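You operate a simulated robot arm through the tools that you are given. There is no shell and no other tool.

Carry out the task below with a simulated robot arm. There is one attempt and no reset: what you move stays moved.

JOB
Change the press over to the punch size on the card.
Fine: free the lock, old punch into the stand's empty hole, new punch down in the ram, lock it; no stroke; the third punch stays in its hole. Where these are worked on the way, their far stop is far enough and under half their travel is too little: punch lock.

Only the result counts: the job must be done as asked and must still hold three seconds after the hand-in. Knocking over, shifting, dropping, spilling or breaking anything else fails it.

ROBOT AND FRAMES
A 5-joint arm with a two-finger parallel gripper, fixed in place. Base frame: the origin is at the foot of the arm, x ahead of it, y to its left, z up; the work surface is at about z = 0. Lengths are in m, angles in degrees, forces in N, time in s.
With the tool pointing down near the work surface it reaches from about 0.26 to 0.6 m from the base axis. Its first joint turns from -66.0 to 66.0 degrees. The tool tilts only in the upright plane through the base axis and itself; it spins freely about its own axis. Payload 1.57 kg.
The TCP is the grasp point between the finger pads, 0.03 m short of the fingertips. In the tool frame z runs along the fingers and y along their closing line. Largest opening 0.08 m; finger width 0.017, thickness 0.012; the body of the gripper, 0.04 by 0.082 m, starts 0.08 m behind the TCP.
Orientation is that of the tool frame in the base frame, as a unit quaternion [w, x, y, z]. With the fingers straight down and closing along the base's y, the tool's x points along the base's -x, its y along +y and its z along -z.

CONTROLS
- The arm moves only by the tool arm_command. Its arguments are lists of equal length, an entry for each row: "linear": the shift along the base's x, y, z in units of 250 mm (1.0 is 250 mm), a list of three; "delta_rot": the turn, a rotation vector about the base's x, y, z in units of 90 degrees (1.0 is 90 degrees), a list of three. In form: {"linear": [[tx, ty, tz], ...], "delta_rot": [[rx, ry, rz], ...]}. A call has 1 to 20 rows; each row is the pose to reach, as a shift and turn from the pose commanded when the call began. "gripper" is the finger opening in m, from 0 to 0.08, set as the call begins (left out, the last holds). A call with a number of a shift or a turn outside -1 to 1 is refused whole. Each row takes 0.2 s and may step no farther than 0.05 m and 8.6 degrees from the row before; otherwise, or with a gripper value out of range, the whole call is refused. A pose out of reach is approached as far as the arm can. The call stops where the force on the tool passes 40 N (or 10 N more than at its start, if that is more) or the arm is blocked; 0.2 s more then pass. Each finger travels about 0.153 m/s and halts on what it meets, pressing with about 23 N; the grip force reading is that of the motor and also rises with nothing between the fingers. The clock runs only during rows and for 0.2 s after the last one: add rows that repeat a pose to give the fingers time. It gives the time, the measured TCP pose, the force on the tool (base axes), the opening and the grip force at its end, in the units of the frame above (readings bear some noise), with the torque about the TCP (base axes, N m) and any sound that the robot's microphone picked up.
- Cameras (640 x 400 px; columns grow to the right, rows downward): "scene" is fixed at [0.0732, 0.4122, 0.531]; the picture's right is [-0.32, -0.95, 0.00], its down [-0.53, 0.18, -0.83] and it looks along [0.79, -0.26, -0.56] (base axes); focal length 322 px, centre (320, 200). "wrist" rides on the gripper at [0.072, -0.007, -0.122] in the tool frame; the picture's right is [0.09, 1.00, 0.00], its down [-0.84, 0.08, -0.54] and it looks along [-0.54, 0.05, 0.84] (tool axes); focal length 238 px, centre (320, 200). There is no depth. A picture from a camera that has moved, and an enlarged one, comes with that camera's place and axes in the base frame and with its lens. The place of the scene camera against the robot may be out by one fixed shift of up to 0.025 m in any direction.
- capture(camera): a new picture of that camera. It takes no simulated time.
- zoom(camera, box): a new picture of the part [left, top, right, bottom] of that camera's present view, enlarged. It takes no simulated time.
- close_job(): hands the job in; it is judged then, once.

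Nothing tells you positions but the pictures and the camera data. Unless the task says otherwise, let go and move clear before handing in.

The tools are called after "Call:" as name(argument=value, ...) on one line, values as JSON. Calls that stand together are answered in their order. arm_command: Moves the arm, as the interface text tells. Its arguments: {"type":"object","properties":{"linear":{"type":"array","items":{"type":"array","items":{"type":"number"}}},"delta_rot":{"type":"array","items":{"type":"array","items":{"type":"number"}}},"gripper":{"type":"number"}},"required":["linear","delta_rot"]} The other tools are called the same way: capture (camera) takes a picture; zoom (camera, box) takes an enlarged picture of a part of a camera's view; close_job () hands the job in.

At the start:

```text
time_s: 0.0
eef_pos: [0.3005, 0.2136, 0.3221]
ee_rot: [0.0, 0.0, 1.0, 0.001]
wrist_force: [-0.6, 0.1, 0.4]
moment: [0.01, 0.02, 0.01]
finger_gap: 0.0799
grasp_force: 0.1
```

scene: 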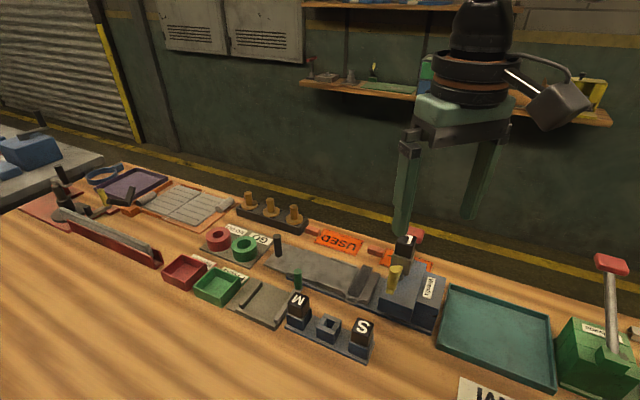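
wrist: 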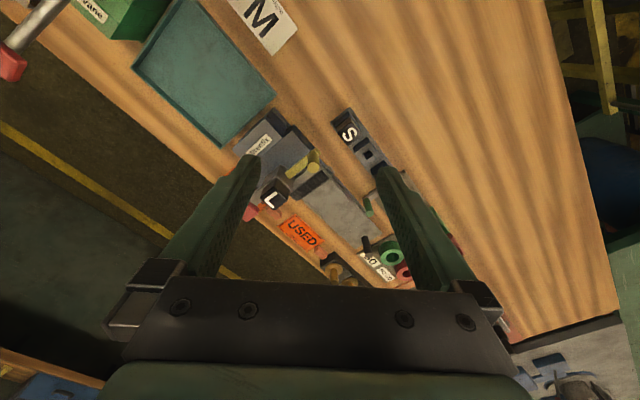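

The card appears to read "M"; the press holds a punch marked L, and the stand holds M and S with an empty middle hole. I'll take closer pictures first.

Call:
zoom(camera="scene", box=[260, 220, 460, 370])

Call:
zoom(camera="wrist", box=[220, 80, 420, 220])

Call:
zoom(camera="scene", box=[400, 240, 640, 400])

```text
2.67 times, centred on (360, 295) of scene
camera zoom: at [0.0732, 0.4122, 0.531], right [-0.32, -0.95, 0.0], down [-0.53, 0.18, -0.83], along [0.79, -0.26, -0.56], focal length 858 px, centre (213, -53)
```

zoom: 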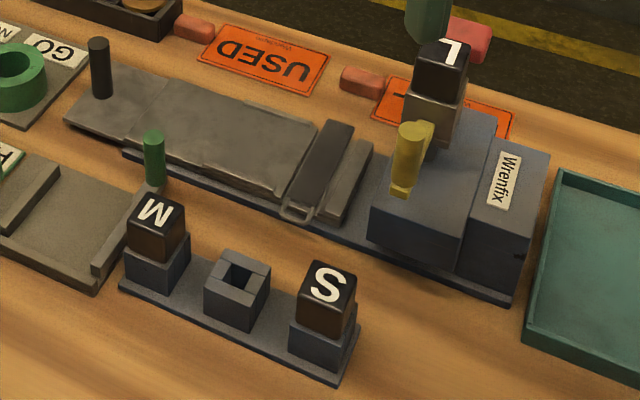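

```text
2.86 times, centred on (320, 150) of wrist
camera zoom: at [0.2291, 0.2077, 0.4446], right [-0.09, 1.0, 0.0], down [0.84, 0.08, 0.54], along [0.54, 0.05, -0.84], focal length 681 px, centre (320, 343)
```

zoom: 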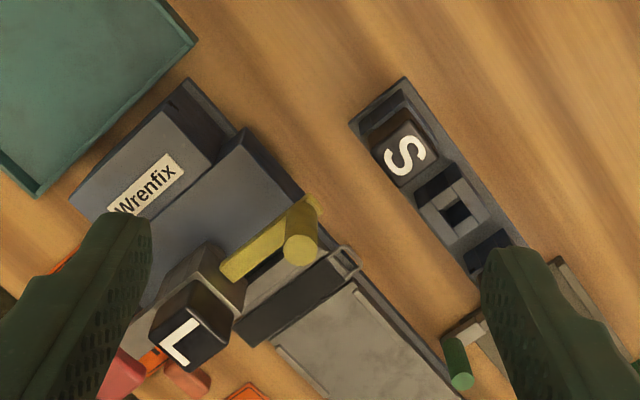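

```text
2.50 times, centred on (520, 320) of scene
camera zoom: at [0.0732, 0.4122, 0.531], right [-0.32, -0.95, 0.0], down [-0.53, 0.18, -0.83], along [0.79, -0.26, -0.56], focal length 804 px, centre (-180, -100)
```

zoom: 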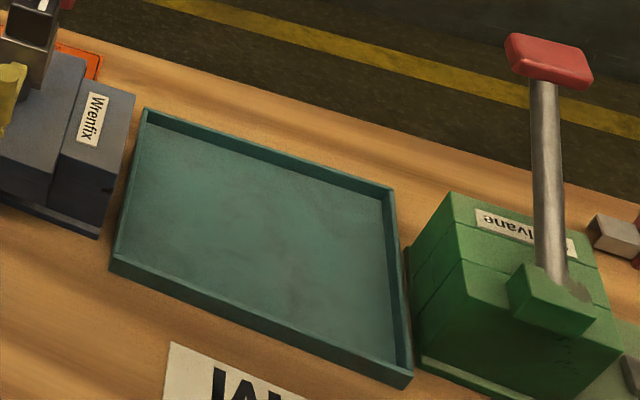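

The card is partly visible at the top of the wrist view, so I'll zoom on it to read it fully, and on the lock area as well.

Call:
zoom(camera="wrist", box=[210, 0, 330, 75])

Call:
zoom(camera="scene", box=[360, 220, 450, 330])

Call:
zoom(camera="scene", box=[270, 270, 390, 370])

```text
5.33 times, centred on (270, 38) of wrist
camera zoom: at [0.2291, 0.2077, 0.4446], right [-0.09, 1.0, 0.0], down [0.84, 0.08, 0.54], along [0.54, 0.05, -0.84], focal length 1271 px, centre (587, 1067)
```

zoom: 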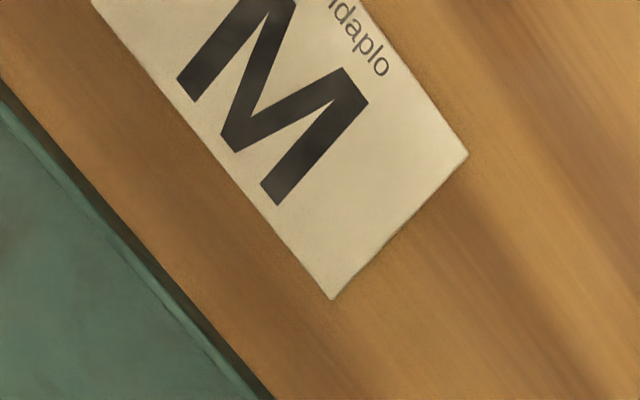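

```text
3.64 times, centred on (405, 275) of scene
camera zoom: at [0.0732, 0.4122, 0.531], right [-0.32, -0.95, 0.0], down [-0.53, 0.18, -0.83], along [0.79, -0.26, -0.56], focal length 1170 px, centre (11, -73)
```

zoom: 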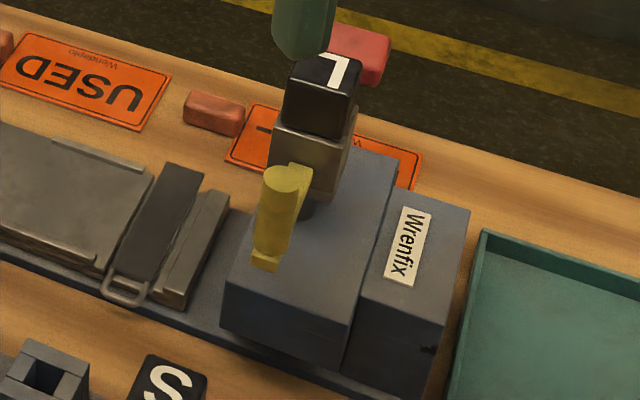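

```text
4.00 times, centred on (330, 320) of scene
camera zoom: at [0.0732, 0.4122, 0.531], right [-0.32, -0.95, 0.0], down [-0.53, 0.18, -0.83], along [0.79, -0.26, -0.56], focal length 1287 px, centre (280, -280)
```

zoom: 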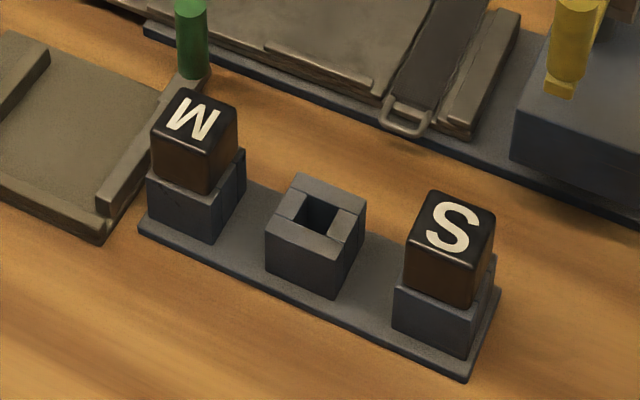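

The press sits around (0.40, 0.16) with the L punch top near z≈0.18; the stand is around (0.33–0.41, 0.26–0.34). I'll move above and closer for better wrist views, spinning the camera as well.

Call:
arm_command(linear=[[0.0, -0.1, -0.05], [0.02, -0.2, -0.1], [0.04, -0.22, -0.16]], delta_rot=[[0, 0, 0], [0, 0, 0], [0, 0, 0]], gripper=0.08)

Call:
capture(camera="wrist")

```text
time_s: 0.8
eef_pos: [0.3118, 0.158, 0.2822]
ee_rot: [0.001, 0.0, 1.0, 0.0]
wrist_force: [0.3, -0.1, -0.5]
moment: [0.01, -0.04, 0.02]
finger_gap: 0.0801
grasp_force: 0.0
```

```text
taken
camera wrist: at [0.2399, 0.1523, 0.4045], right [-0.09, 1.0, 0.0], down [0.84, 0.08, 0.54], along [0.54, 0.05, -0.84], focal length 238 px, centre (320, 200)
```

wrist: 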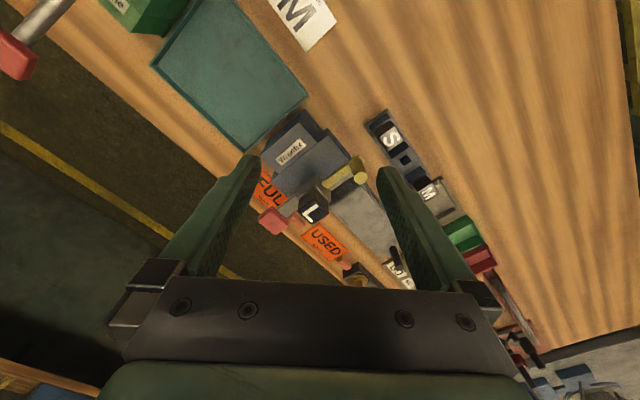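

The press and stand are both in view between the fingers. I'll zoom there.

Call:
zoom(camera="wrist", box=[250, 100, 380, 240])

Call:
zoom(camera="wrist", box=[360, 100, 460, 220])

```text
2.86 times, centred on (315, 170) of wrist
camera zoom: at [0.2399, 0.1523, 0.4045], right [-0.09, 1.0, 0.0], down [0.84, 0.08, 0.54], along [0.54, 0.05, -0.84], focal length 681 px, centre (334, 286)
```

zoom: 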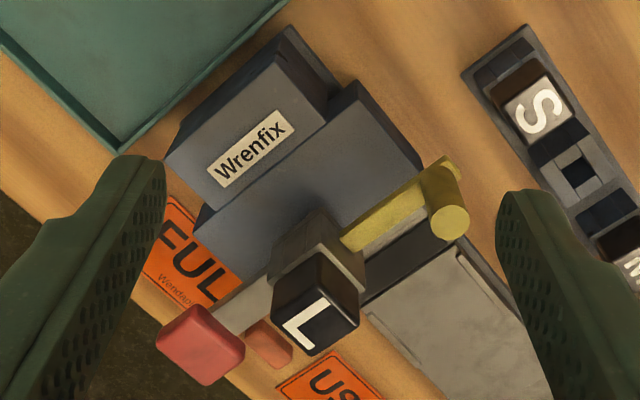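

```text
3.33 times, centred on (410, 160) of wrist
camera zoom: at [0.2399, 0.1523, 0.4045], right [-0.09, 1.0, 0.0], down [0.84, 0.08, 0.54], along [0.54, 0.05, -0.84], focal length 794 px, centre (20, 333)
```

zoom: 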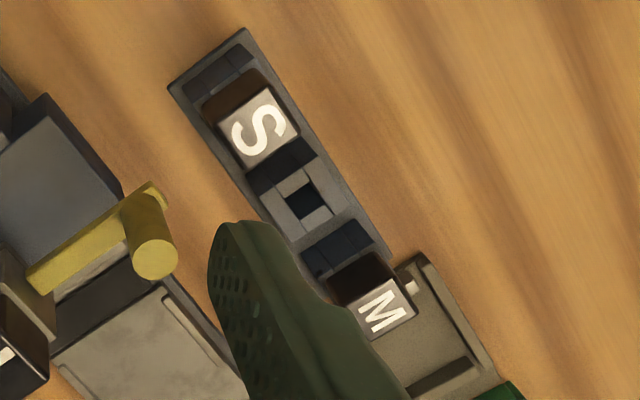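

The press has a silver ram on its front, a yellow lock arm with a knob post, and a red-knobbed stroke lever on the far side. I'll spin the camera round to look from the front of the press.

Call:
arm_command(linear=[[0.05, 0.02, 0.02], [0.1, 0.04, 0.04], [0.15, 0.06, 0.06], [0.2, 0.08, 0.08], [0.25, 0.1, 0.08], [0.3, 0.12, 0.08], [0.35, 0.14, 0.08], [0.4, 0.16, 0.08], [0.45, 0.18, 0.08], [0.5, 0.2, 0.06], [0.54, 0.2, 0.04]], delta_rot=[[0, 0, -0.0909], [0, 0, -0.1818], [0, 0, -0.2727], [0, 0, -0.3636], [0, 0, -0.4545], [0, 0, -0.5454], [0, 0, -0.6363], [0, 0, -0.7272], [0, 0, -0.8181], [0, 0, -0.909], [0, 0, -1.0]])

Call:
capture(camera="wrist")

```text
time_s: 3.2
eef_pos: [0.4458, 0.2081, 0.2928]
ee_rot: [0.0, 0.708, 0.706, 0.0]
wrist_force: [-0.7, -0.5, 0.1]
moment: [0.0, -0.05, -0.02]
finger_gap: 0.0798
grasp_force: 0.0
```

```text
taken
camera wrist: at [0.4402, 0.2809, 0.4148], right [1.0, 0.09, 0.0], down [0.07, -0.84, 0.54], along [0.05, -0.54, -0.84], focal length 238 px, centre (320, 200)
```

wrist: 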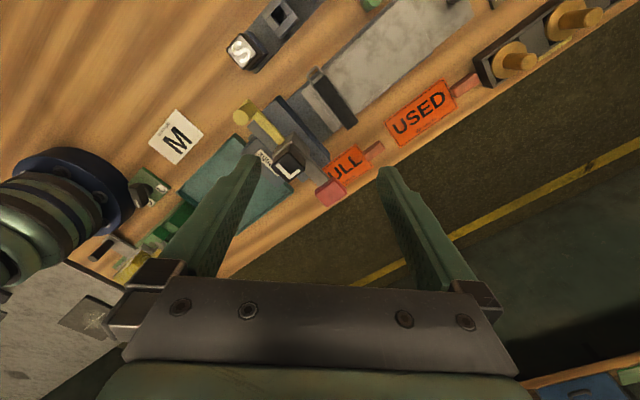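

Call:
zoom(camera="wrist", box=[220, 60, 360, 220])

Call:
arm_command(linear=[[0.02, 0.02, 0], [0.04, 0.04, 0], [0.06, 0.06, 0], [0.08, 0.08, -0.04], [0.1, 0.1, -0.08], [0.12, 0.1, -0.12]], delta_rot=[[0, 0, -0.09], [0, 0, -0.18], [0, 0, -0.27], [0, 0, -0.36], [0, 0, -0.45], [0, 0, -0.5]])

Call:
capture(camera="wrist")

```text
2.50 times, centred on (290, 140) of wrist
camera zoom: at [0.4402, 0.2809, 0.4148], right [1.0, 0.09, 0.0], down [0.07, -0.84, 0.54], along [0.05, -0.54, -0.84], focal length 596 px, centre (395, 350)
```

zoom: 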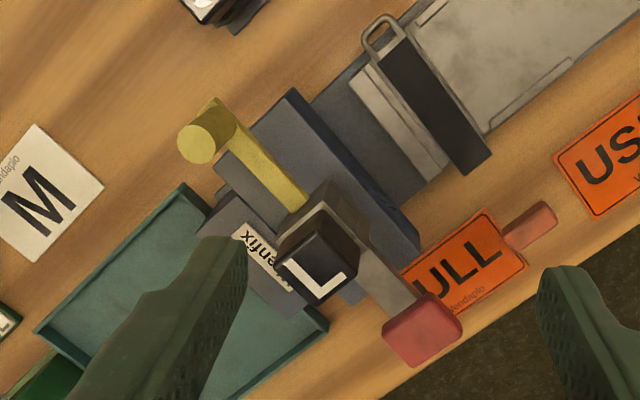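

```text
time_s: 4.6
eef_pos: [0.4753, 0.2337, 0.2617]
ee_rot: [0.0, 0.924, 0.381, 0.0]
wrist_force: [0.8, -0.1, -0.2]
moment: [0.02, 0.01, 0.01]
finger_gap: 0.0801
grasp_force: 0.0
```

```text
taken
camera wrist: at [0.5225, 0.2897, 0.3846], right [0.77, -0.64, 0.0], down [-0.54, -0.65, 0.54], along [-0.35, -0.42, -0.84], focal length 238 px, centre (320, 200)
```

wrist: 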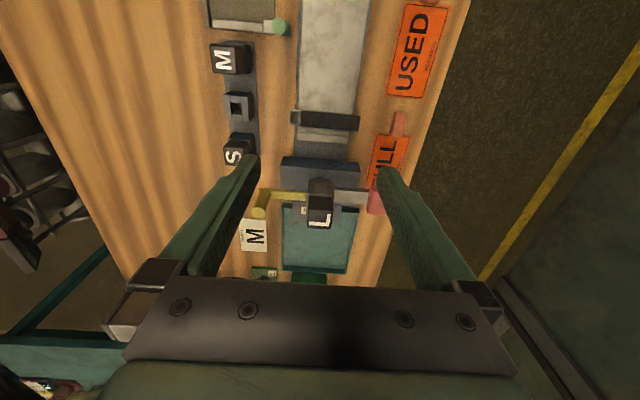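

Call:
zoom(camera="wrist", box=[240, 140, 400, 250])

Call:
zoom(camera="wrist", box=[190, 20, 300, 180])

Call:
capture(camera="scene")

```text
3.64 times, centred on (320, 195) of wrist
camera zoom: at [0.5225, 0.2897, 0.3846], right [0.77, -0.64, 0.0], down [-0.54, -0.65, 0.54], along [-0.35, -0.42, -0.84], focal length 867 px, centre (320, 218)
```

zoom: 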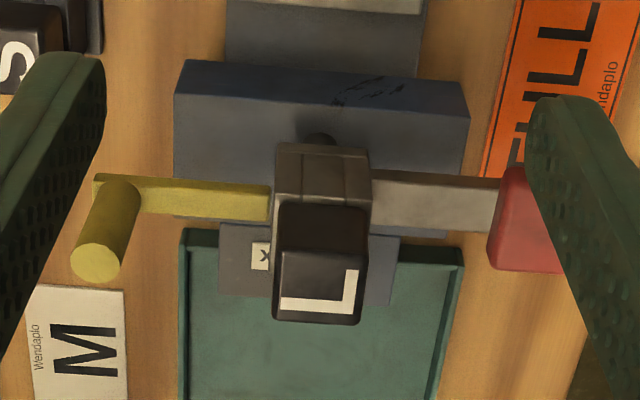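

```text
2.50 times, centred on (245, 100) of wrist
camera zoom: at [0.5225, 0.2897, 0.3846], right [0.77, -0.64, 0.0], down [-0.54, -0.65, 0.54], along [-0.35, -0.42, -0.84], focal length 596 px, centre (508, 450)
```

zoom: 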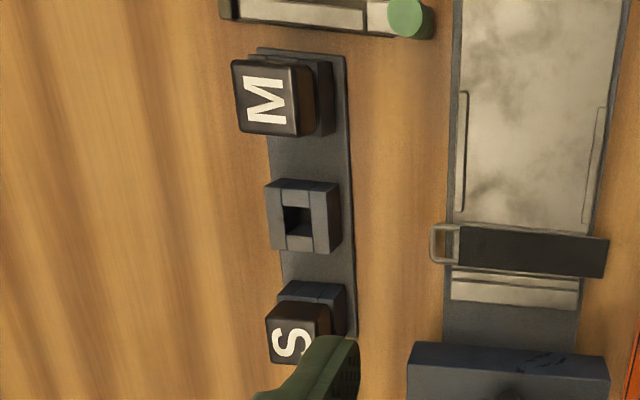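

```text
taken
```

scene: 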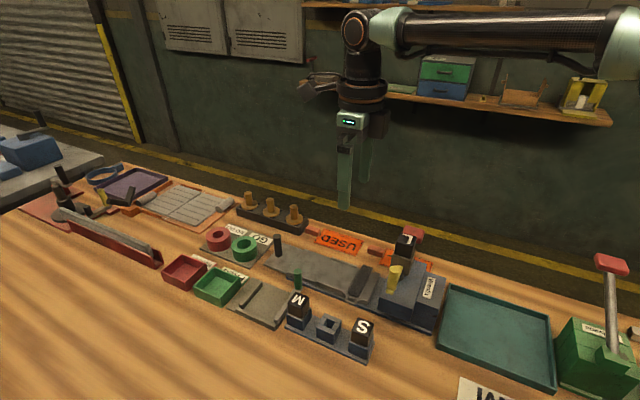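

The L punch top is near (0.415, 0.160, 0.163), the yellow knob post near (0.363, 0.211) standing z≈0.115–0.160, and stand holes at S (0.343, 0.267), empty (0.386, 0.309), M (0.428, 0.351). I'll look at the lock from the side and closer.

Call:
arm_command(linear=[[-0.05, 0.0, 0], [-0.1, 0.0, 0], [-0.15, 0.01, 0], [-0.2, 0.01, 0], [-0.25, 0.02, 0], [-0.3, 0.02, 0], [-0.35, 0.03, 0], [-0.4, 0.03, 0], [-0.45, 0.04, 0], [-0.5, 0.04, -0.05], [-0.55, 0.045, -0.15], [-0.582, 0.0456, -0.25]], delta_rot=[[0, 0, 0.0909], [0, 0, 0.1818], [0, 0, 0.2727], [0, 0, 0.3636], [0, 0, 0.4545], [0, 0, 0.5454], [0, 0, 0.6363], [0, 0, 0.7272], [0, 0, 0.8181], [0, 0, 0.909], [0, 0, 1.0], [0, 0, 1.0]])

Call:
capture(camera="wrist")

Call:
zoom(camera="wrist", box=[240, 110, 400, 270])

```text
time_s: 7.2
eef_pos: [0.331, 0.245, 0.2003]
ee_rot: [0.0, 0.382, 0.924, -0.001]
wrist_force: [-0.1, -0.3, 0.0]
moment: [-0.01, 0.0, 0.05]
finger_gap: 0.08
grasp_force: 0.0
```

```text
taken
camera wrist: at [0.2753, 0.2917, 0.3218], right [0.64, 0.77, 0.0], down [0.65, -0.54, 0.54], along [0.42, -0.35, -0.84], focal length 238 px, centre (320, 200)
```

wrist: 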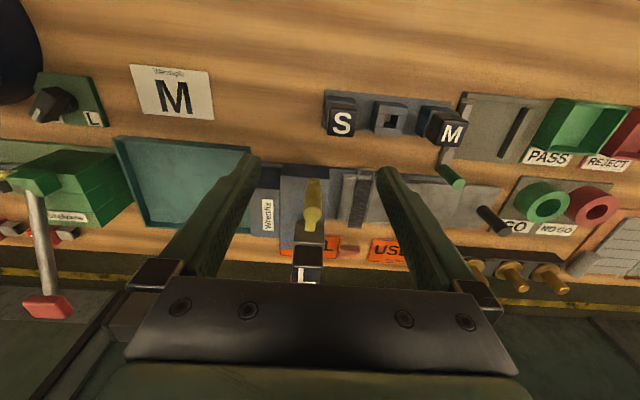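

```text
2.50 times, centred on (320, 190) of wrist
camera zoom: at [0.2753, 0.2917, 0.3218], right [0.64, 0.77, 0.0], down [0.65, -0.54, 0.54], along [0.42, -0.35, -0.84], focal length 596 px, centre (320, 225)
```

zoom: 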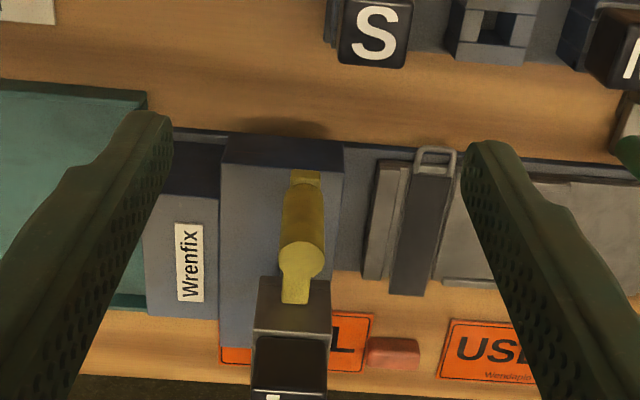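

Call:
zoom(camera="scene", box=[375, 225, 435, 300])

Call:
zoom(camera="wrist", box=[290, 170, 345, 285])

```text
5.33 times, centred on (405, 262) of scene
camera zoom: at [0.0732, 0.4122, 0.531], right [-0.32, -0.95, 0.0], down [-0.53, 0.18, -0.83], along [0.79, -0.26, -0.56], focal length 1716 px, centre (-133, -133)
```

zoom: 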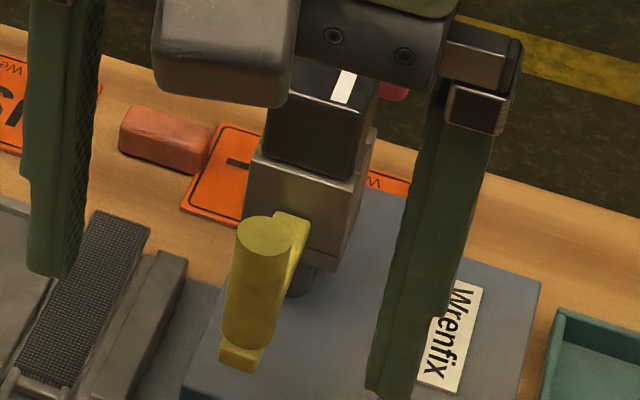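

```text
3.48 times, centred on (318, 228) of wrist
camera zoom: at [0.2753, 0.2917, 0.3218], right [0.64, 0.77, 0.0], down [0.65, -0.54, 0.54], along [0.42, -0.35, -0.84], focal length 829 px, centre (329, 104)
```

zoom: 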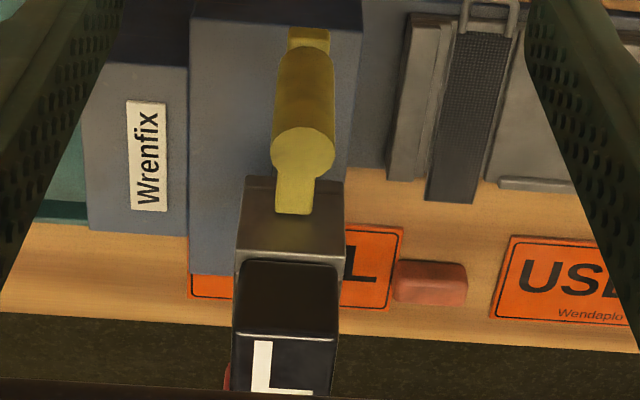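

The lock's post is confirmed near (0.363, 0.2105), top z≈0.160, about 15 mm thick. I'll narrow the fingers and hover right above it, straddling it along the press's front-back direction.

Call:
arm_command(linear=[[0, 0, 0], [0.04, -0.04, 0.02], [0.09, -0.09, 0.02], [0.132, -0.138, 0.02], [0.132, -0.138, 0.0]], delta_rot=[[0, 0, 0], [0, 0, 0], [0, 0, 0], [0, 0, 0], [0, 0, 0]], gripper=0.034)

Call:
zoom(camera="wrist", box=[220, 110, 420, 270])

Call:
zoom(camera="scene", box=[340, 180, 460, 310])

```text
time_s: 8.4
eef_pos: [0.3637, 0.2089, 0.2008]
ee_rot: [0.0, 0.383, 0.924, 0.0]
wrist_force: [0.7, 0.1, -0.1]
moment: [0.04, 0.01, 0.0]
finger_gap: 0.0338
grasp_force: 0.1
```

```text
2.50 times, centred on (320, 190) of wrist
camera zoom: at [0.3087, 0.257, 0.3224], right [0.64, 0.77, 0.0], down [0.65, -0.54, 0.54], along [0.42, -0.35, -0.84], focal length 596 px, centre (320, 225)
```

zoom: 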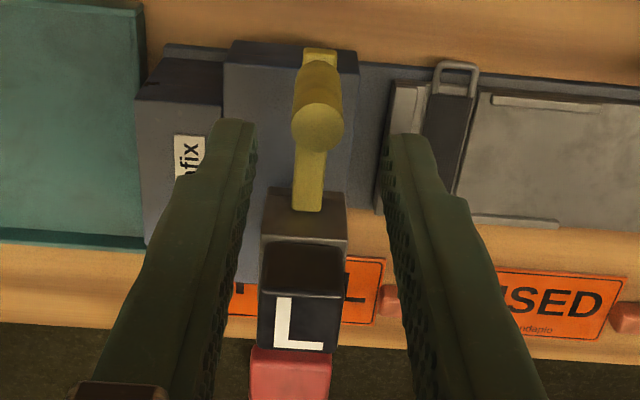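

```text
3.08 times, centred on (400, 245) of scene
camera zoom: at [0.0732, 0.4122, 0.531], right [-0.32, -0.95, 0.0], down [-0.53, 0.18, -0.83], along [0.79, -0.26, -0.56], focal length 990 px, centre (74, 62)
```

zoom: 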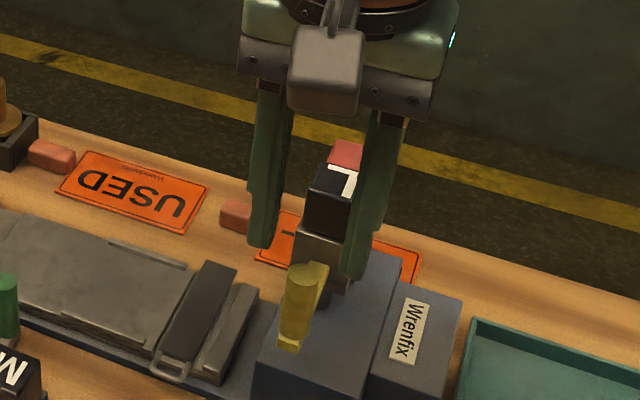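

The open fingers straddle the post. Descending to put the tips either side of it, just above the arm.

Call:
arm_command(linear=[[-0.002, 0.005, -0.06], [-0.002, 0.005, -0.12], [-0.002, 0.005, -0.18], [-0.002, 0.005, -0.18]], delta_rot=[[0, 0, 0], [0, 0, 0], [0, 0, 0], [0, 0, 0]])

Call:
zoom(camera="wrist", box=[220, 110, 420, 270])

Call:
zoom(camera="scene", box=[340, 180, 460, 310])

```text
time_s: 9.4
eef_pos: [0.3624, 0.2126, 0.1556]
ee_rot: [-0.001, 0.383, 0.924, 0.001]
wrist_force: [0.0, -0.1, -0.2]
moment: [0.01, 0.0, 0.0]
finger_gap: 0.0339
grasp_force: 0.1
```

```text
2.50 times, centred on (320, 190) of wrist
camera zoom: at [0.3074, 0.2587, 0.2773], right [0.64, 0.77, 0.0], down [0.65, -0.54, 0.54], along [0.42, -0.35, -0.84], focal length 596 px, centre (320, 225)
```

zoom: 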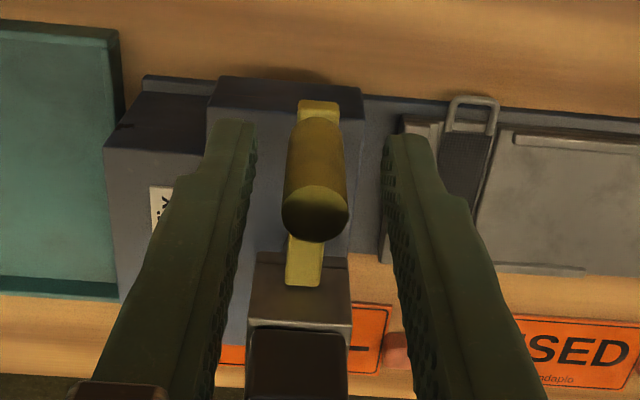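

```text
3.08 times, centred on (400, 245) of scene
camera zoom: at [0.0732, 0.4122, 0.531], right [-0.32, -0.95, 0.0], down [-0.53, 0.18, -0.83], along [0.79, -0.26, -0.56], focal length 990 px, centre (74, 62)
```

zoom: 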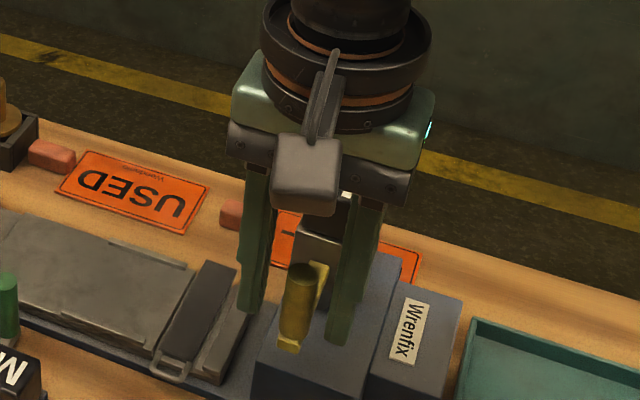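

Fingers straddle the post cleanly. I'll narrow the gap and test-push gently toward the bed side in small steps, watching the force.

Call:
arm_command(linear=[[0, 0, 0], [0, 0, 0], [0.0057, 0.0057, 0], [0.0113, 0.0113, 0], [0.017, 0.017, 0]], delta_rot=[[0, 0, 0], [0, 0, 0], [0, 0, 0], [0, 0, 0], [0, 0, 0]], gripper=0.022)

Call:
zoom(camera="wrist", box=[220, 110, 420, 270])

```text
time_s: 10.6
eef_pos: [0.368, 0.2173, 0.1544]
ee_rot: [0.0, 0.383, 0.924, 0.0]
wrist_force: [-0.6, -1.1, -1.0]
moment: [-0.06, 0.01, -0.05]
finger_gap: 0.0229
grasp_force: 0.1
```

```text
2.50 times, centred on (320, 190) of wrist
camera zoom: at [0.3118, 0.2633, 0.2771], right [0.64, 0.77, 0.0], down [0.65, -0.54, 0.54], along [0.42, -0.35, -0.84], focal length 596 px, centre (320, 225)
```

zoom: 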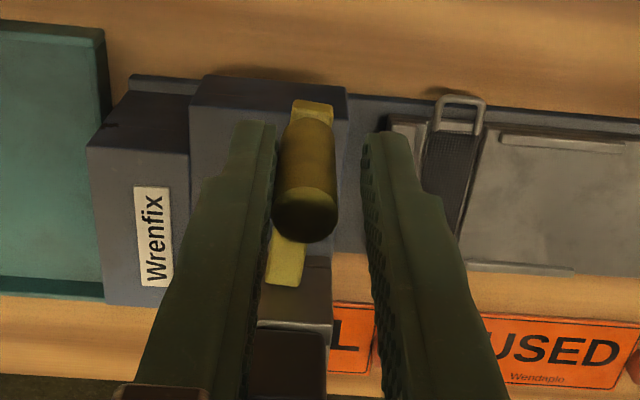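

The post is moving with only ~1 N resistance, so the lever swings toward the bed. I'll continue along the arc in small steps.

Call:
arm_command(linear=[[0.006, 0.006, 0], [0.012, 0.012, 0], [0.018, 0.018, 0], [0.024, 0.024, 0], [0.03, 0.03, 0]], delta_rot=[[0, 0, 0], [0, 0, 0], [0, 0, 0], [0, 0, 0], [0, 0, 0]])

Call:
zoom(camera="wrist", box=[220, 110, 420, 270])

Call:
zoom(camera="scene", box=[340, 180, 460, 310])

```text
time_s: 11.8
eef_pos: [0.3736, 0.2234, 0.1537]
ee_rot: [0.0, 0.383, 0.924, 0.0]
wrist_force: [0.8, -0.1, -0.2]
moment: [-0.01, 0.02, -0.03]
finger_gap: 0.0223
grasp_force: 0.1
```

```text
2.50 times, centred on (320, 190) of wrist
camera zoom: at [0.319, 0.2706, 0.2771], right [0.64, 0.77, 0.0], down [0.65, -0.54, 0.54], along [0.42, -0.35, -0.84], focal length 596 px, centre (320, 225)
```

zoom: 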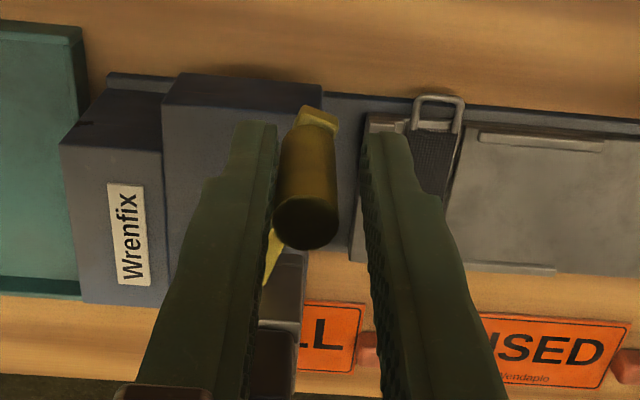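

```text
3.08 times, centred on (400, 245) of scene
camera zoom: at [0.0732, 0.4122, 0.531], right [-0.32, -0.95, 0.0], down [-0.53, 0.18, -0.83], along [0.79, -0.26, -0.56], focal length 990 px, centre (74, 62)
```

zoom: 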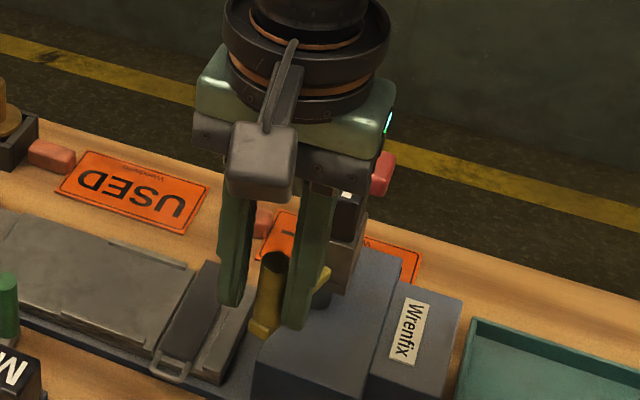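

The lever turns about an upright axis at the ram, clockwise from above. I'll follow the arc, turning the gripper with it.

Call:
arm_command(linear=[[0.0032, -0.0042, 0], [0.0064, -0.0084, 0], [0.0282, 0.004, 0], [0.0514, 0.0144, 0], [0.075, 0.0232, 0], [0.075, 0.0232, 0]], delta_rot=[[0, 0, -0.06], [0, 0, -0.118], [0, 0, -0.173], [0, 0, -0.229], [0, 0, -0.284], [0, 0, -0.284]])

Call:
zoom(camera="wrist", box=[220, 110, 420, 270])

Call:
zoom(camera="scene", box=[340, 180, 460, 310])

```text
time_s: 13.2
eef_pos: [0.3943, 0.2294, 0.1549]
ee_rot: [0.0, 0.578, 0.816, 0.0]
wrist_force: [-0.4, 0.1, -1.1]
moment: [0.0, 0.01, 0.01]
finger_gap: 0.0222
grasp_force: 0.4
```

```text
2.50 times, centred on (320, 190) of wrist
camera zoom: at [0.3637, 0.2953, 0.2767], right [0.91, 0.42, 0.0], down [0.35, -0.76, 0.54], along [0.23, -0.49, -0.84], focal length 596 px, centre (320, 225)
```

zoom: 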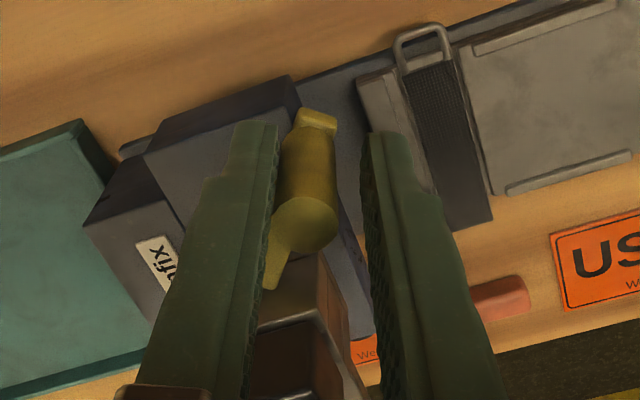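

```text
3.08 times, centred on (400, 245) of scene
camera zoom: at [0.0732, 0.4122, 0.531], right [-0.32, -0.95, 0.0], down [-0.53, 0.18, -0.83], along [0.79, -0.26, -0.56], focal length 990 px, centre (74, 62)
```

zoom: 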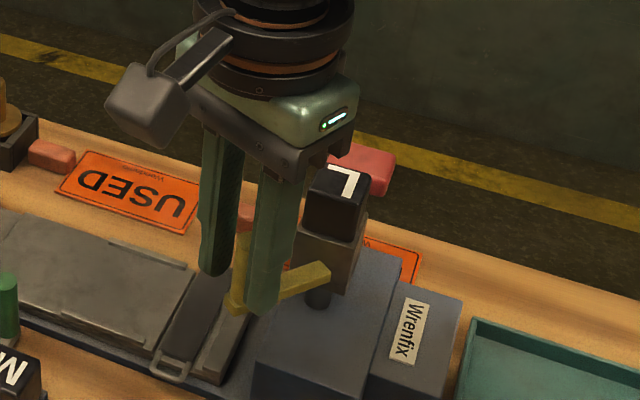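

The pivot is at the ram's side face near (0.403, 0.172), and the lever has turned about 34°. Continuing along the arc.

Call:
arm_command(linear=[[0.0172, -0.0032, 0], [0.0344, -0.0068, 0], [0.0536, -0.008, 0], [0.0728, -0.0092, 0], [0.0728, -0.0092, 0]], delta_rot=[[0, 0, -0.083], [0, 0, -0.16], [0, 0, -0.216], [0, 0, -0.271], [0, 0, -0.271]])

Call:
zoom(camera="wrist", box=[220, 110, 420, 270])

Call:
zoom(camera="scene", box=[340, 180, 460, 310])

```text
time_s: 14.4
eef_pos: [0.4127, 0.2261, 0.1539]
ee_rot: [0.0, 0.737, 0.676, -0.002]
wrist_force: [-6.1, -1.2, 1.4]
moment: [-0.05, 0.09, 0.03]
finger_gap: 0.027
grasp_force: 3.1
```

```text
2.50 times, centred on (320, 190) of wrist
camera zoom: at [0.4113, 0.2992, 0.2768], right [1.0, 0.0, 0.0], down [0.0, -0.84, 0.54], along [0.0, -0.54, -0.84], focal length 596 px, centre (320, 225)
```

zoom: 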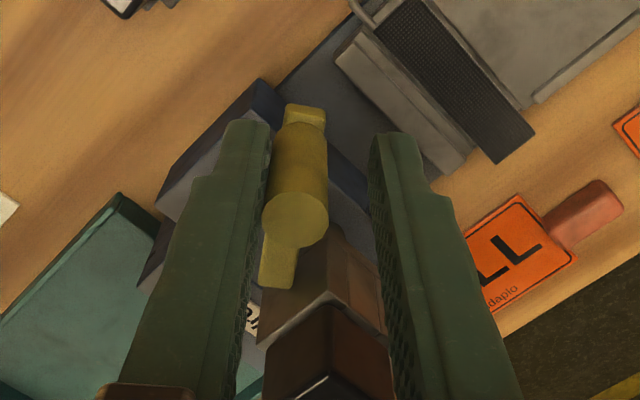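

```text
3.08 times, centred on (400, 245) of scene
camera zoom: at [0.0731, 0.4122, 0.531], right [-0.32, -0.95, 0.0], down [-0.53, 0.18, -0.83], along [0.79, -0.26, -0.56], focal length 990 px, centre (74, 62)
```

zoom: 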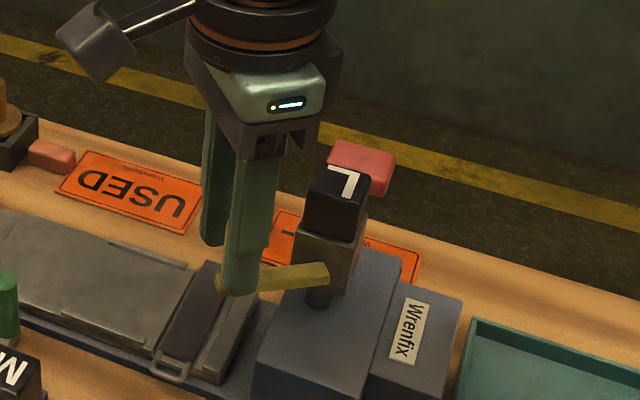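

Resistance has risen to about 6 N after roughly 48° of turn, which suggests the stop. I'll press a little further to confirm it.

Call:
arm_command(linear=[[0.0094, -0.0018, 0], [0.0188, -0.0036, 0], [0.0188, -0.0036, 0]], delta_rot=[[0, 0, -0.028], [0, 0, -0.056], [0, 0, -0.056]])

Call:
zoom(camera="wrist", box=[220, 110, 420, 270])

Call:
zoom(camera="scene", box=[340, 180, 460, 310])

```text
time_s: 15.2
eef_pos: [0.4145, 0.225, 0.1543]
ee_rot: [-0.001, 0.766, 0.643, -0.002]
wrist_force: [-14.2, -2.3, 1.5]
moment: [-0.07, 0.24, 0.05]
finger_gap: 0.0339
grasp_force: 6.9
```

```text
2.50 times, centred on (320, 190) of wrist
camera zoom: at [0.4219, 0.2982, 0.2763], right [1.0, -0.08, 0.0], down [-0.07, -0.84, 0.54], along [-0.05, -0.54, -0.84], focal length 596 px, centre (320, 225)
```

zoom: 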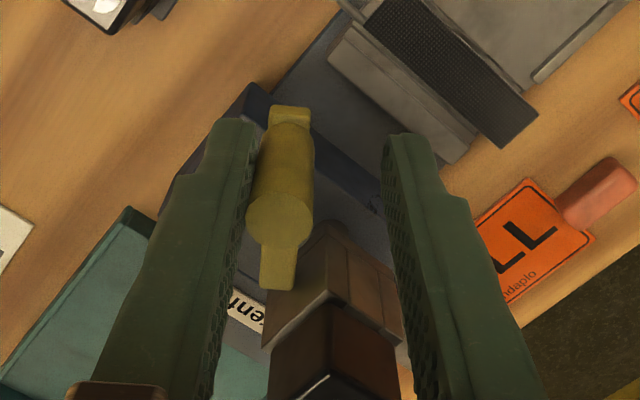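

```text
3.08 times, centred on (400, 245) of scene
camera zoom: at [0.0731, 0.4122, 0.531], right [-0.32, -0.95, 0.0], down [-0.53, 0.18, -0.83], along [0.79, -0.26, -0.56], focal length 990 px, centre (74, 62)
```

zoom: 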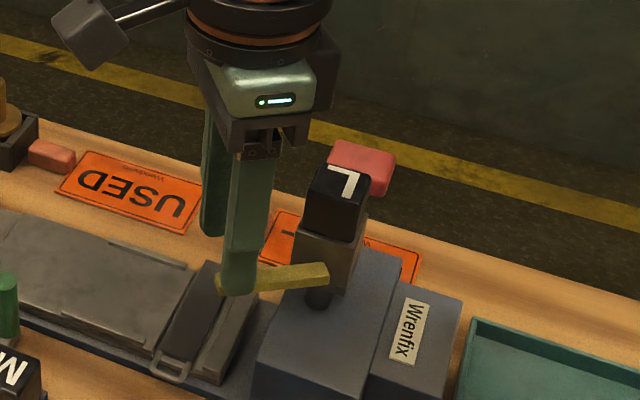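

The lever is against its stop (force climbed to 14 N with no further movement). I'll back off, lift clear and inspect the ram and lever.

Call:
arm_command(linear=[[-0.02, 0.003, 0], [-0.024, 0.004, 0.05], [-0.024, 0.004, 0.15], [-0.024, 0.004, 0.3], [-0.024, 0.004, 0.4], [-0.024, 0.1, 0.4], [-0.024, 0.2, 0.4]], delta_rot=[[0, 0, 0], [0, 0, 0], [0, 0, 0], [0, 0, 0], [0, 0, 0], [0, 0, 0], [0, 0, 0]])

Call:
capture(camera="wrist")

Call:
zoom(camera="scene", box=[340, 200, 460, 310])

```text
time_s: 16.8
eef_pos: [0.4096, 0.2749, 0.2564]
ee_rot: [0.001, 0.766, 0.643, 0.001]
wrist_force: [-0.1, -0.2, -0.2]
moment: [0.01, 0.0, 0.0]
finger_gap: 0.0222
grasp_force: 0.1
```

```text
taken
camera wrist: at [0.4169, 0.3484, 0.3776], right [1.0, -0.08, 0.0], down [-0.07, -0.84, 0.54], along [-0.04, -0.54, -0.84], focal length 238 px, centre (320, 200)
```

wrist: 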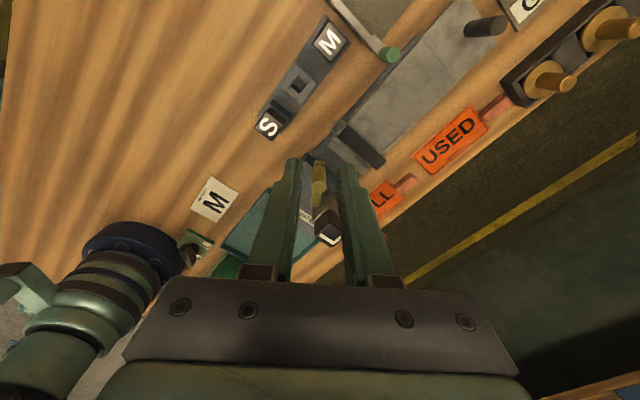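

```text
3.64 times, centred on (400, 255) of scene
camera zoom: at [0.0732, 0.4122, 0.531], right [-0.32, -0.95, 0.0], down [-0.53, 0.18, -0.83], along [0.79, -0.26, -0.56], focal length 1170 px, centre (29, 0)
```

zoom: 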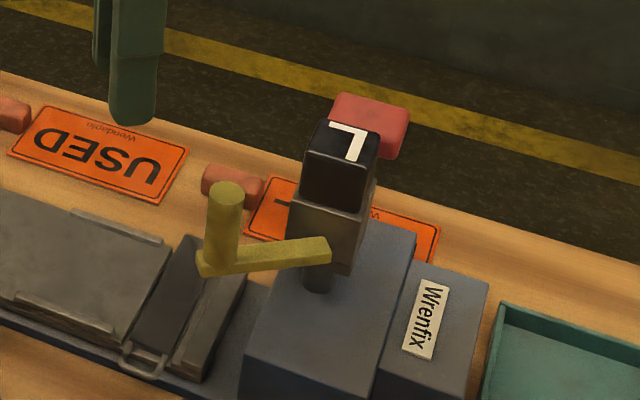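

The lever has swung to its stop and the press hasn't shifted. Now I'll move above the L punch with the closing line across the press (yaw −135°) and check alignment.

Call:
arm_command(linear=[[0.003, -0.07, 0], [0.006, -0.15, 0], [0.009, -0.23, 0], [0.012, -0.31, 0], [0.015, -0.39, 0], [0.0188, -0.4644, 0], [0.0188, -0.4644, -0.0784]], delta_rot=[[0, 0, -0.07], [0, 0, -0.14], [0, 0, -0.21], [0, 0, -0.28], [0, 0, -0.34], [0, 0, -0.389], [0, 0, -0.389]], gripper=0.056)

Call:
capture(camera="wrist")

Call:
zoom(camera="wrist", box=[240, 120, 400, 260])

```text
time_s: 18.4
eef_pos: [0.4144, 0.1593, 0.2337]
ee_rot: [0.0, 0.924, 0.382, 0.0]
wrist_force: [0.2, 0.6, 0.1]
moment: [-0.01, 0.04, 0.03]
finger_gap: 0.0562
grasp_force: 0.0
```

```text
taken
camera wrist: at [0.461, 0.216, 0.3569], right [0.77, -0.64, 0.0], down [-0.54, -0.65, 0.54], along [-0.35, -0.42, -0.84], focal length 238 px, centre (320, 200)
```

wrist: 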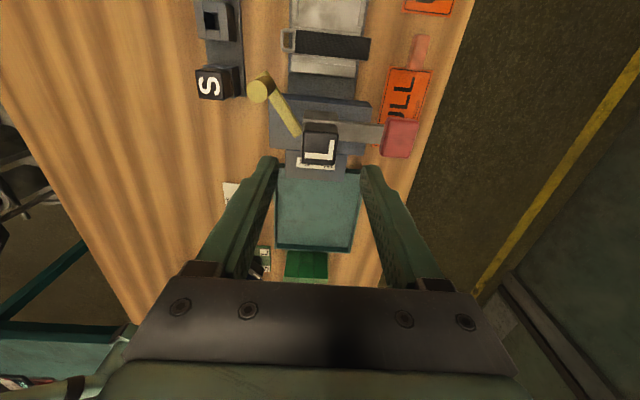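

```text
2.86 times, centred on (320, 190) of wrist
camera zoom: at [0.461, 0.216, 0.3569], right [0.77, -0.64, 0.0], down [-0.54, -0.65, 0.54], along [-0.35, -0.42, -0.84], focal length 681 px, centre (320, 229)
```

zoom: 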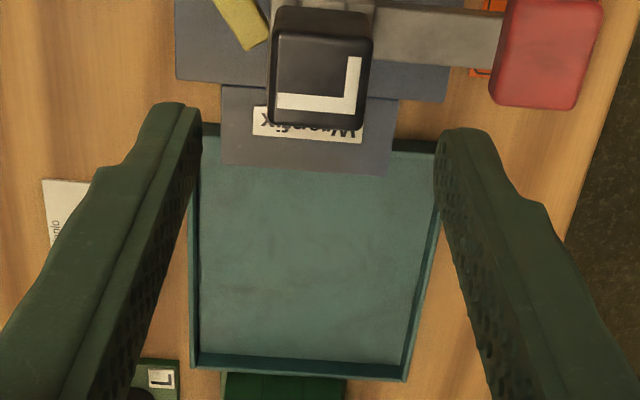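

The L punch head is centred at (0.414, 0.160) with sides at 45°, aligned with the gripper. Descending so the fingertips stop just above the ram top.

Call:
arm_command(linear=[[0, 0, -0.1], [0, 0, -0.2], [0, 0, -0.264], [0, 0, -0.264]], delta_rot=[[0, 0, 0], [0, 0, 0], [0, 0, 0], [0, 0, 0]])

Call:
zoom(camera="wrist", box=[220, 60, 420, 220])

Call:
zoom(camera="scene", box=[340, 200, 460, 310])

```text
time_s: 19.4
eef_pos: [0.413, 0.1606, 0.1686]
ee_rot: [0.0, 0.924, 0.383, 0.0]
wrist_force: [-0.1, 0.9, 0.8]
moment: [0.0, -0.01, -0.02]
finger_gap: 0.0561
grasp_force: 0.0
```

```text
2.50 times, centred on (320, 140) of wrist
camera zoom: at [0.4618, 0.2168, 0.2905], right [0.77, -0.64, 0.0], down [-0.54, -0.65, 0.54], along [-0.35, -0.42, -0.84], focal length 596 px, centre (320, 350)
```

zoom: 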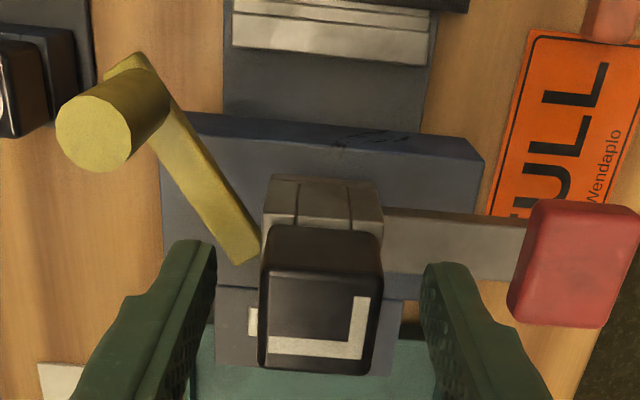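

```text
3.64 times, centred on (400, 255) of scene
camera zoom: at [0.0732, 0.4122, 0.531], right [-0.32, -0.95, 0.0], down [-0.53, 0.18, -0.83], along [0.79, -0.26, -0.56], focal length 1170 px, centre (29, 0)
```

zoom: 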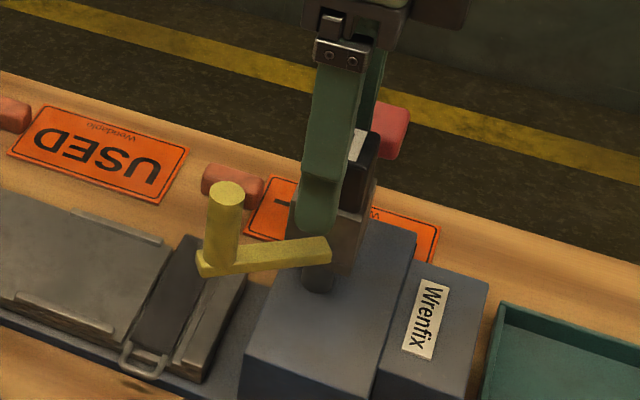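

Head is centred between the fingers. Closing on it.

Call:
arm_command(linear=[[0, 0, 0], [0, 0, 0], [0, 0, 0], [0, 0, 0]], delta_rot=[[0, 0, 0], [0, 0, 0], [0, 0, 0], [0, 0, 0]], gripper=0.0)

Call:
zoom(camera="wrist", box=[220, 60, 420, 220])

```text
time_s: 20.4
eef_pos: [0.4145, 0.1602, 0.1679]
ee_rot: [0.0, 0.924, 0.383, 0.0]
wrist_force: [0.4, -0.4, -0.1]
moment: [0.01, -0.02, 0.0]
finger_gap: 0.0292
grasp_force: 23.2
```

```text
2.50 times, centred on (320, 140) of wrist
camera zoom: at [0.4618, 0.2168, 0.2907], right [0.77, -0.64, 0.0], down [-0.54, -0.65, 0.54], along [-0.35, -0.42, -0.84], focal length 596 px, centre (320, 350)
```

zoom: 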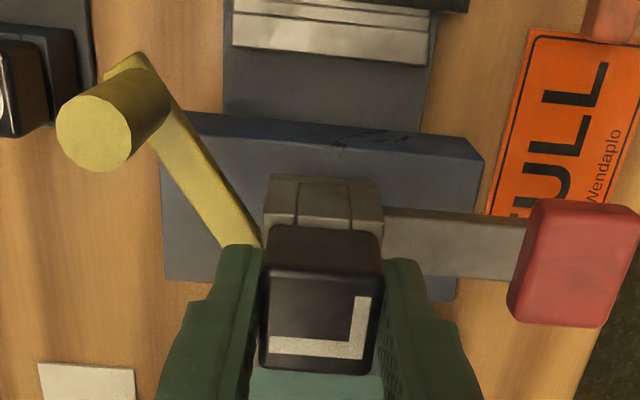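

Gripped at 29 mm with 23 N. I'll lift gently, watching whether the lock lets it go.

Call:
arm_command(linear=[[0, 0, 0.01], [0, 0, 0.02], [0, 0, 0.04], [0, 0, 0.06], [0, 0, 0.08]], delta_rot=[[0, 0, 0], [0, 0, 0], [0, 0, 0], [0, 0, 0], [0, 0, 0]])

Call:
zoom(camera="wrist", box=[220, 60, 420, 220])

Call:
zoom(camera="scene", box=[340, 200, 460, 310])

```text
time_s: 21.6
eef_pos: [0.4156, 0.1601, 0.1892]
ee_rot: [-0.001, 0.924, 0.383, 0.0]
wrist_force: [-0.2, -0.1, -0.9]
moment: [-0.02, 0.06, 0.03]
finger_gap: 0.0293
grasp_force: 23.2
```

```text
2.50 times, centred on (320, 140) of wrist
camera zoom: at [0.4615, 0.2164, 0.3115], right [0.77, -0.64, 0.0], down [-0.54, -0.65, 0.54], along [-0.35, -0.42, -0.84], focal length 596 px, centre (320, 350)
```

zoom: 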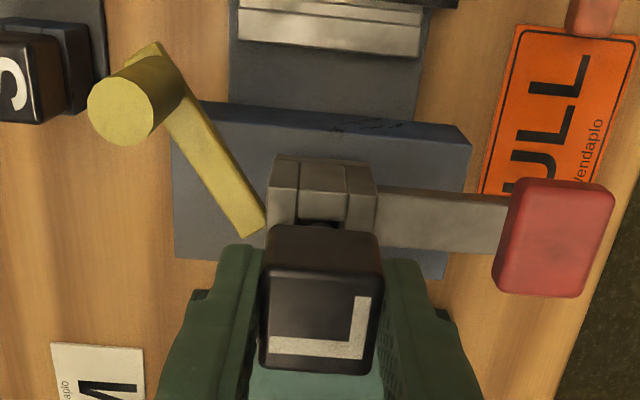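

```text
3.64 times, centred on (400, 255) of scene
camera zoom: at [0.0732, 0.4122, 0.531], right [-0.32, -0.95, 0.0], down [-0.53, 0.18, -0.83], along [0.79, -0.26, -0.56], focal length 1170 px, centre (29, 0)
```

zoom: 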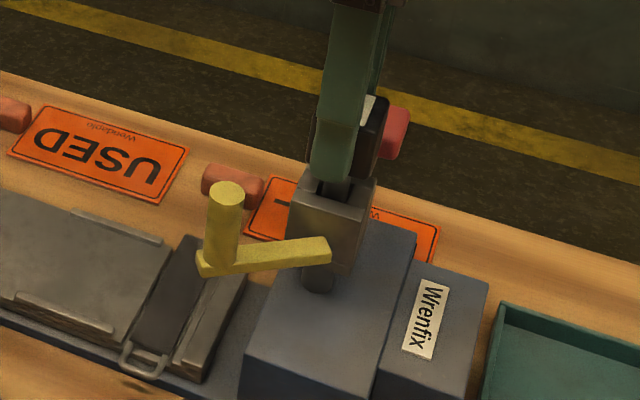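

The punch lifts out freely and the ram stays put. Lifting further clear.

Call:
arm_command(linear=[[0, 0, 0.06], [0, 0, 0.12], [0, 0, 0.18], [0, 0, 0.24], [0, 0, 0.28]], delta_rot=[[0, 0, 0], [0, 0, 0], [0, 0, 0], [0, 0, 0], [0, 0, 0]])

Call:
zoom(camera="wrist", box=[220, 60, 420, 220])

Call:
zoom(camera="scene", box=[340, 180, 460, 310])

```text
time_s: 22.8
eef_pos: [0.4169, 0.1594, 0.2608]
ee_rot: [0.001, 0.924, 0.382, -0.001]
wrist_force: [-0.6, 0.8, -0.4]
moment: [-0.01, -0.02, 0.01]
finger_gap: 0.0292
grasp_force: 23.2
```

```text
2.50 times, centred on (320, 140) of wrist
camera zoom: at [0.4617, 0.2162, 0.382], right [0.77, -0.64, 0.0], down [-0.54, -0.65, 0.54], along [-0.35, -0.42, -0.84], focal length 596 px, centre (320, 350)
```

zoom: 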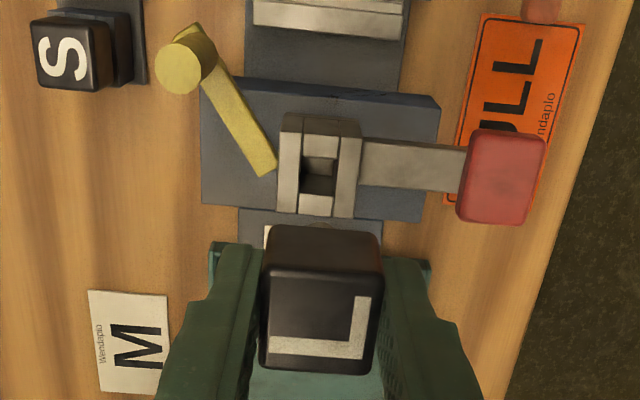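

```text
3.08 times, centred on (400, 245) of scene
camera zoom: at [0.0732, 0.4122, 0.531], right [-0.32, -0.95, 0.0], down [-0.53, 0.18, -0.83], along [0.79, -0.26, -0.56], focal length 990 px, centre (74, 62)
```

zoom: 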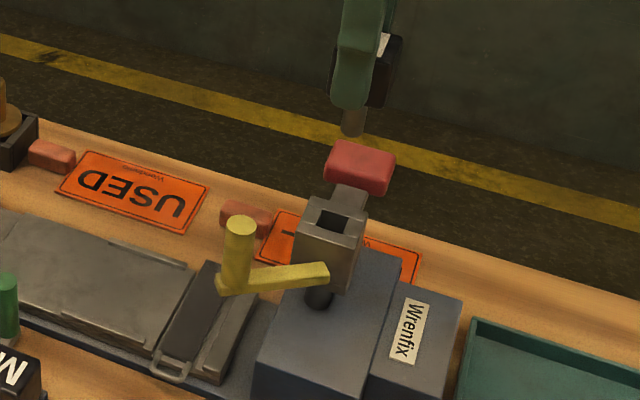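

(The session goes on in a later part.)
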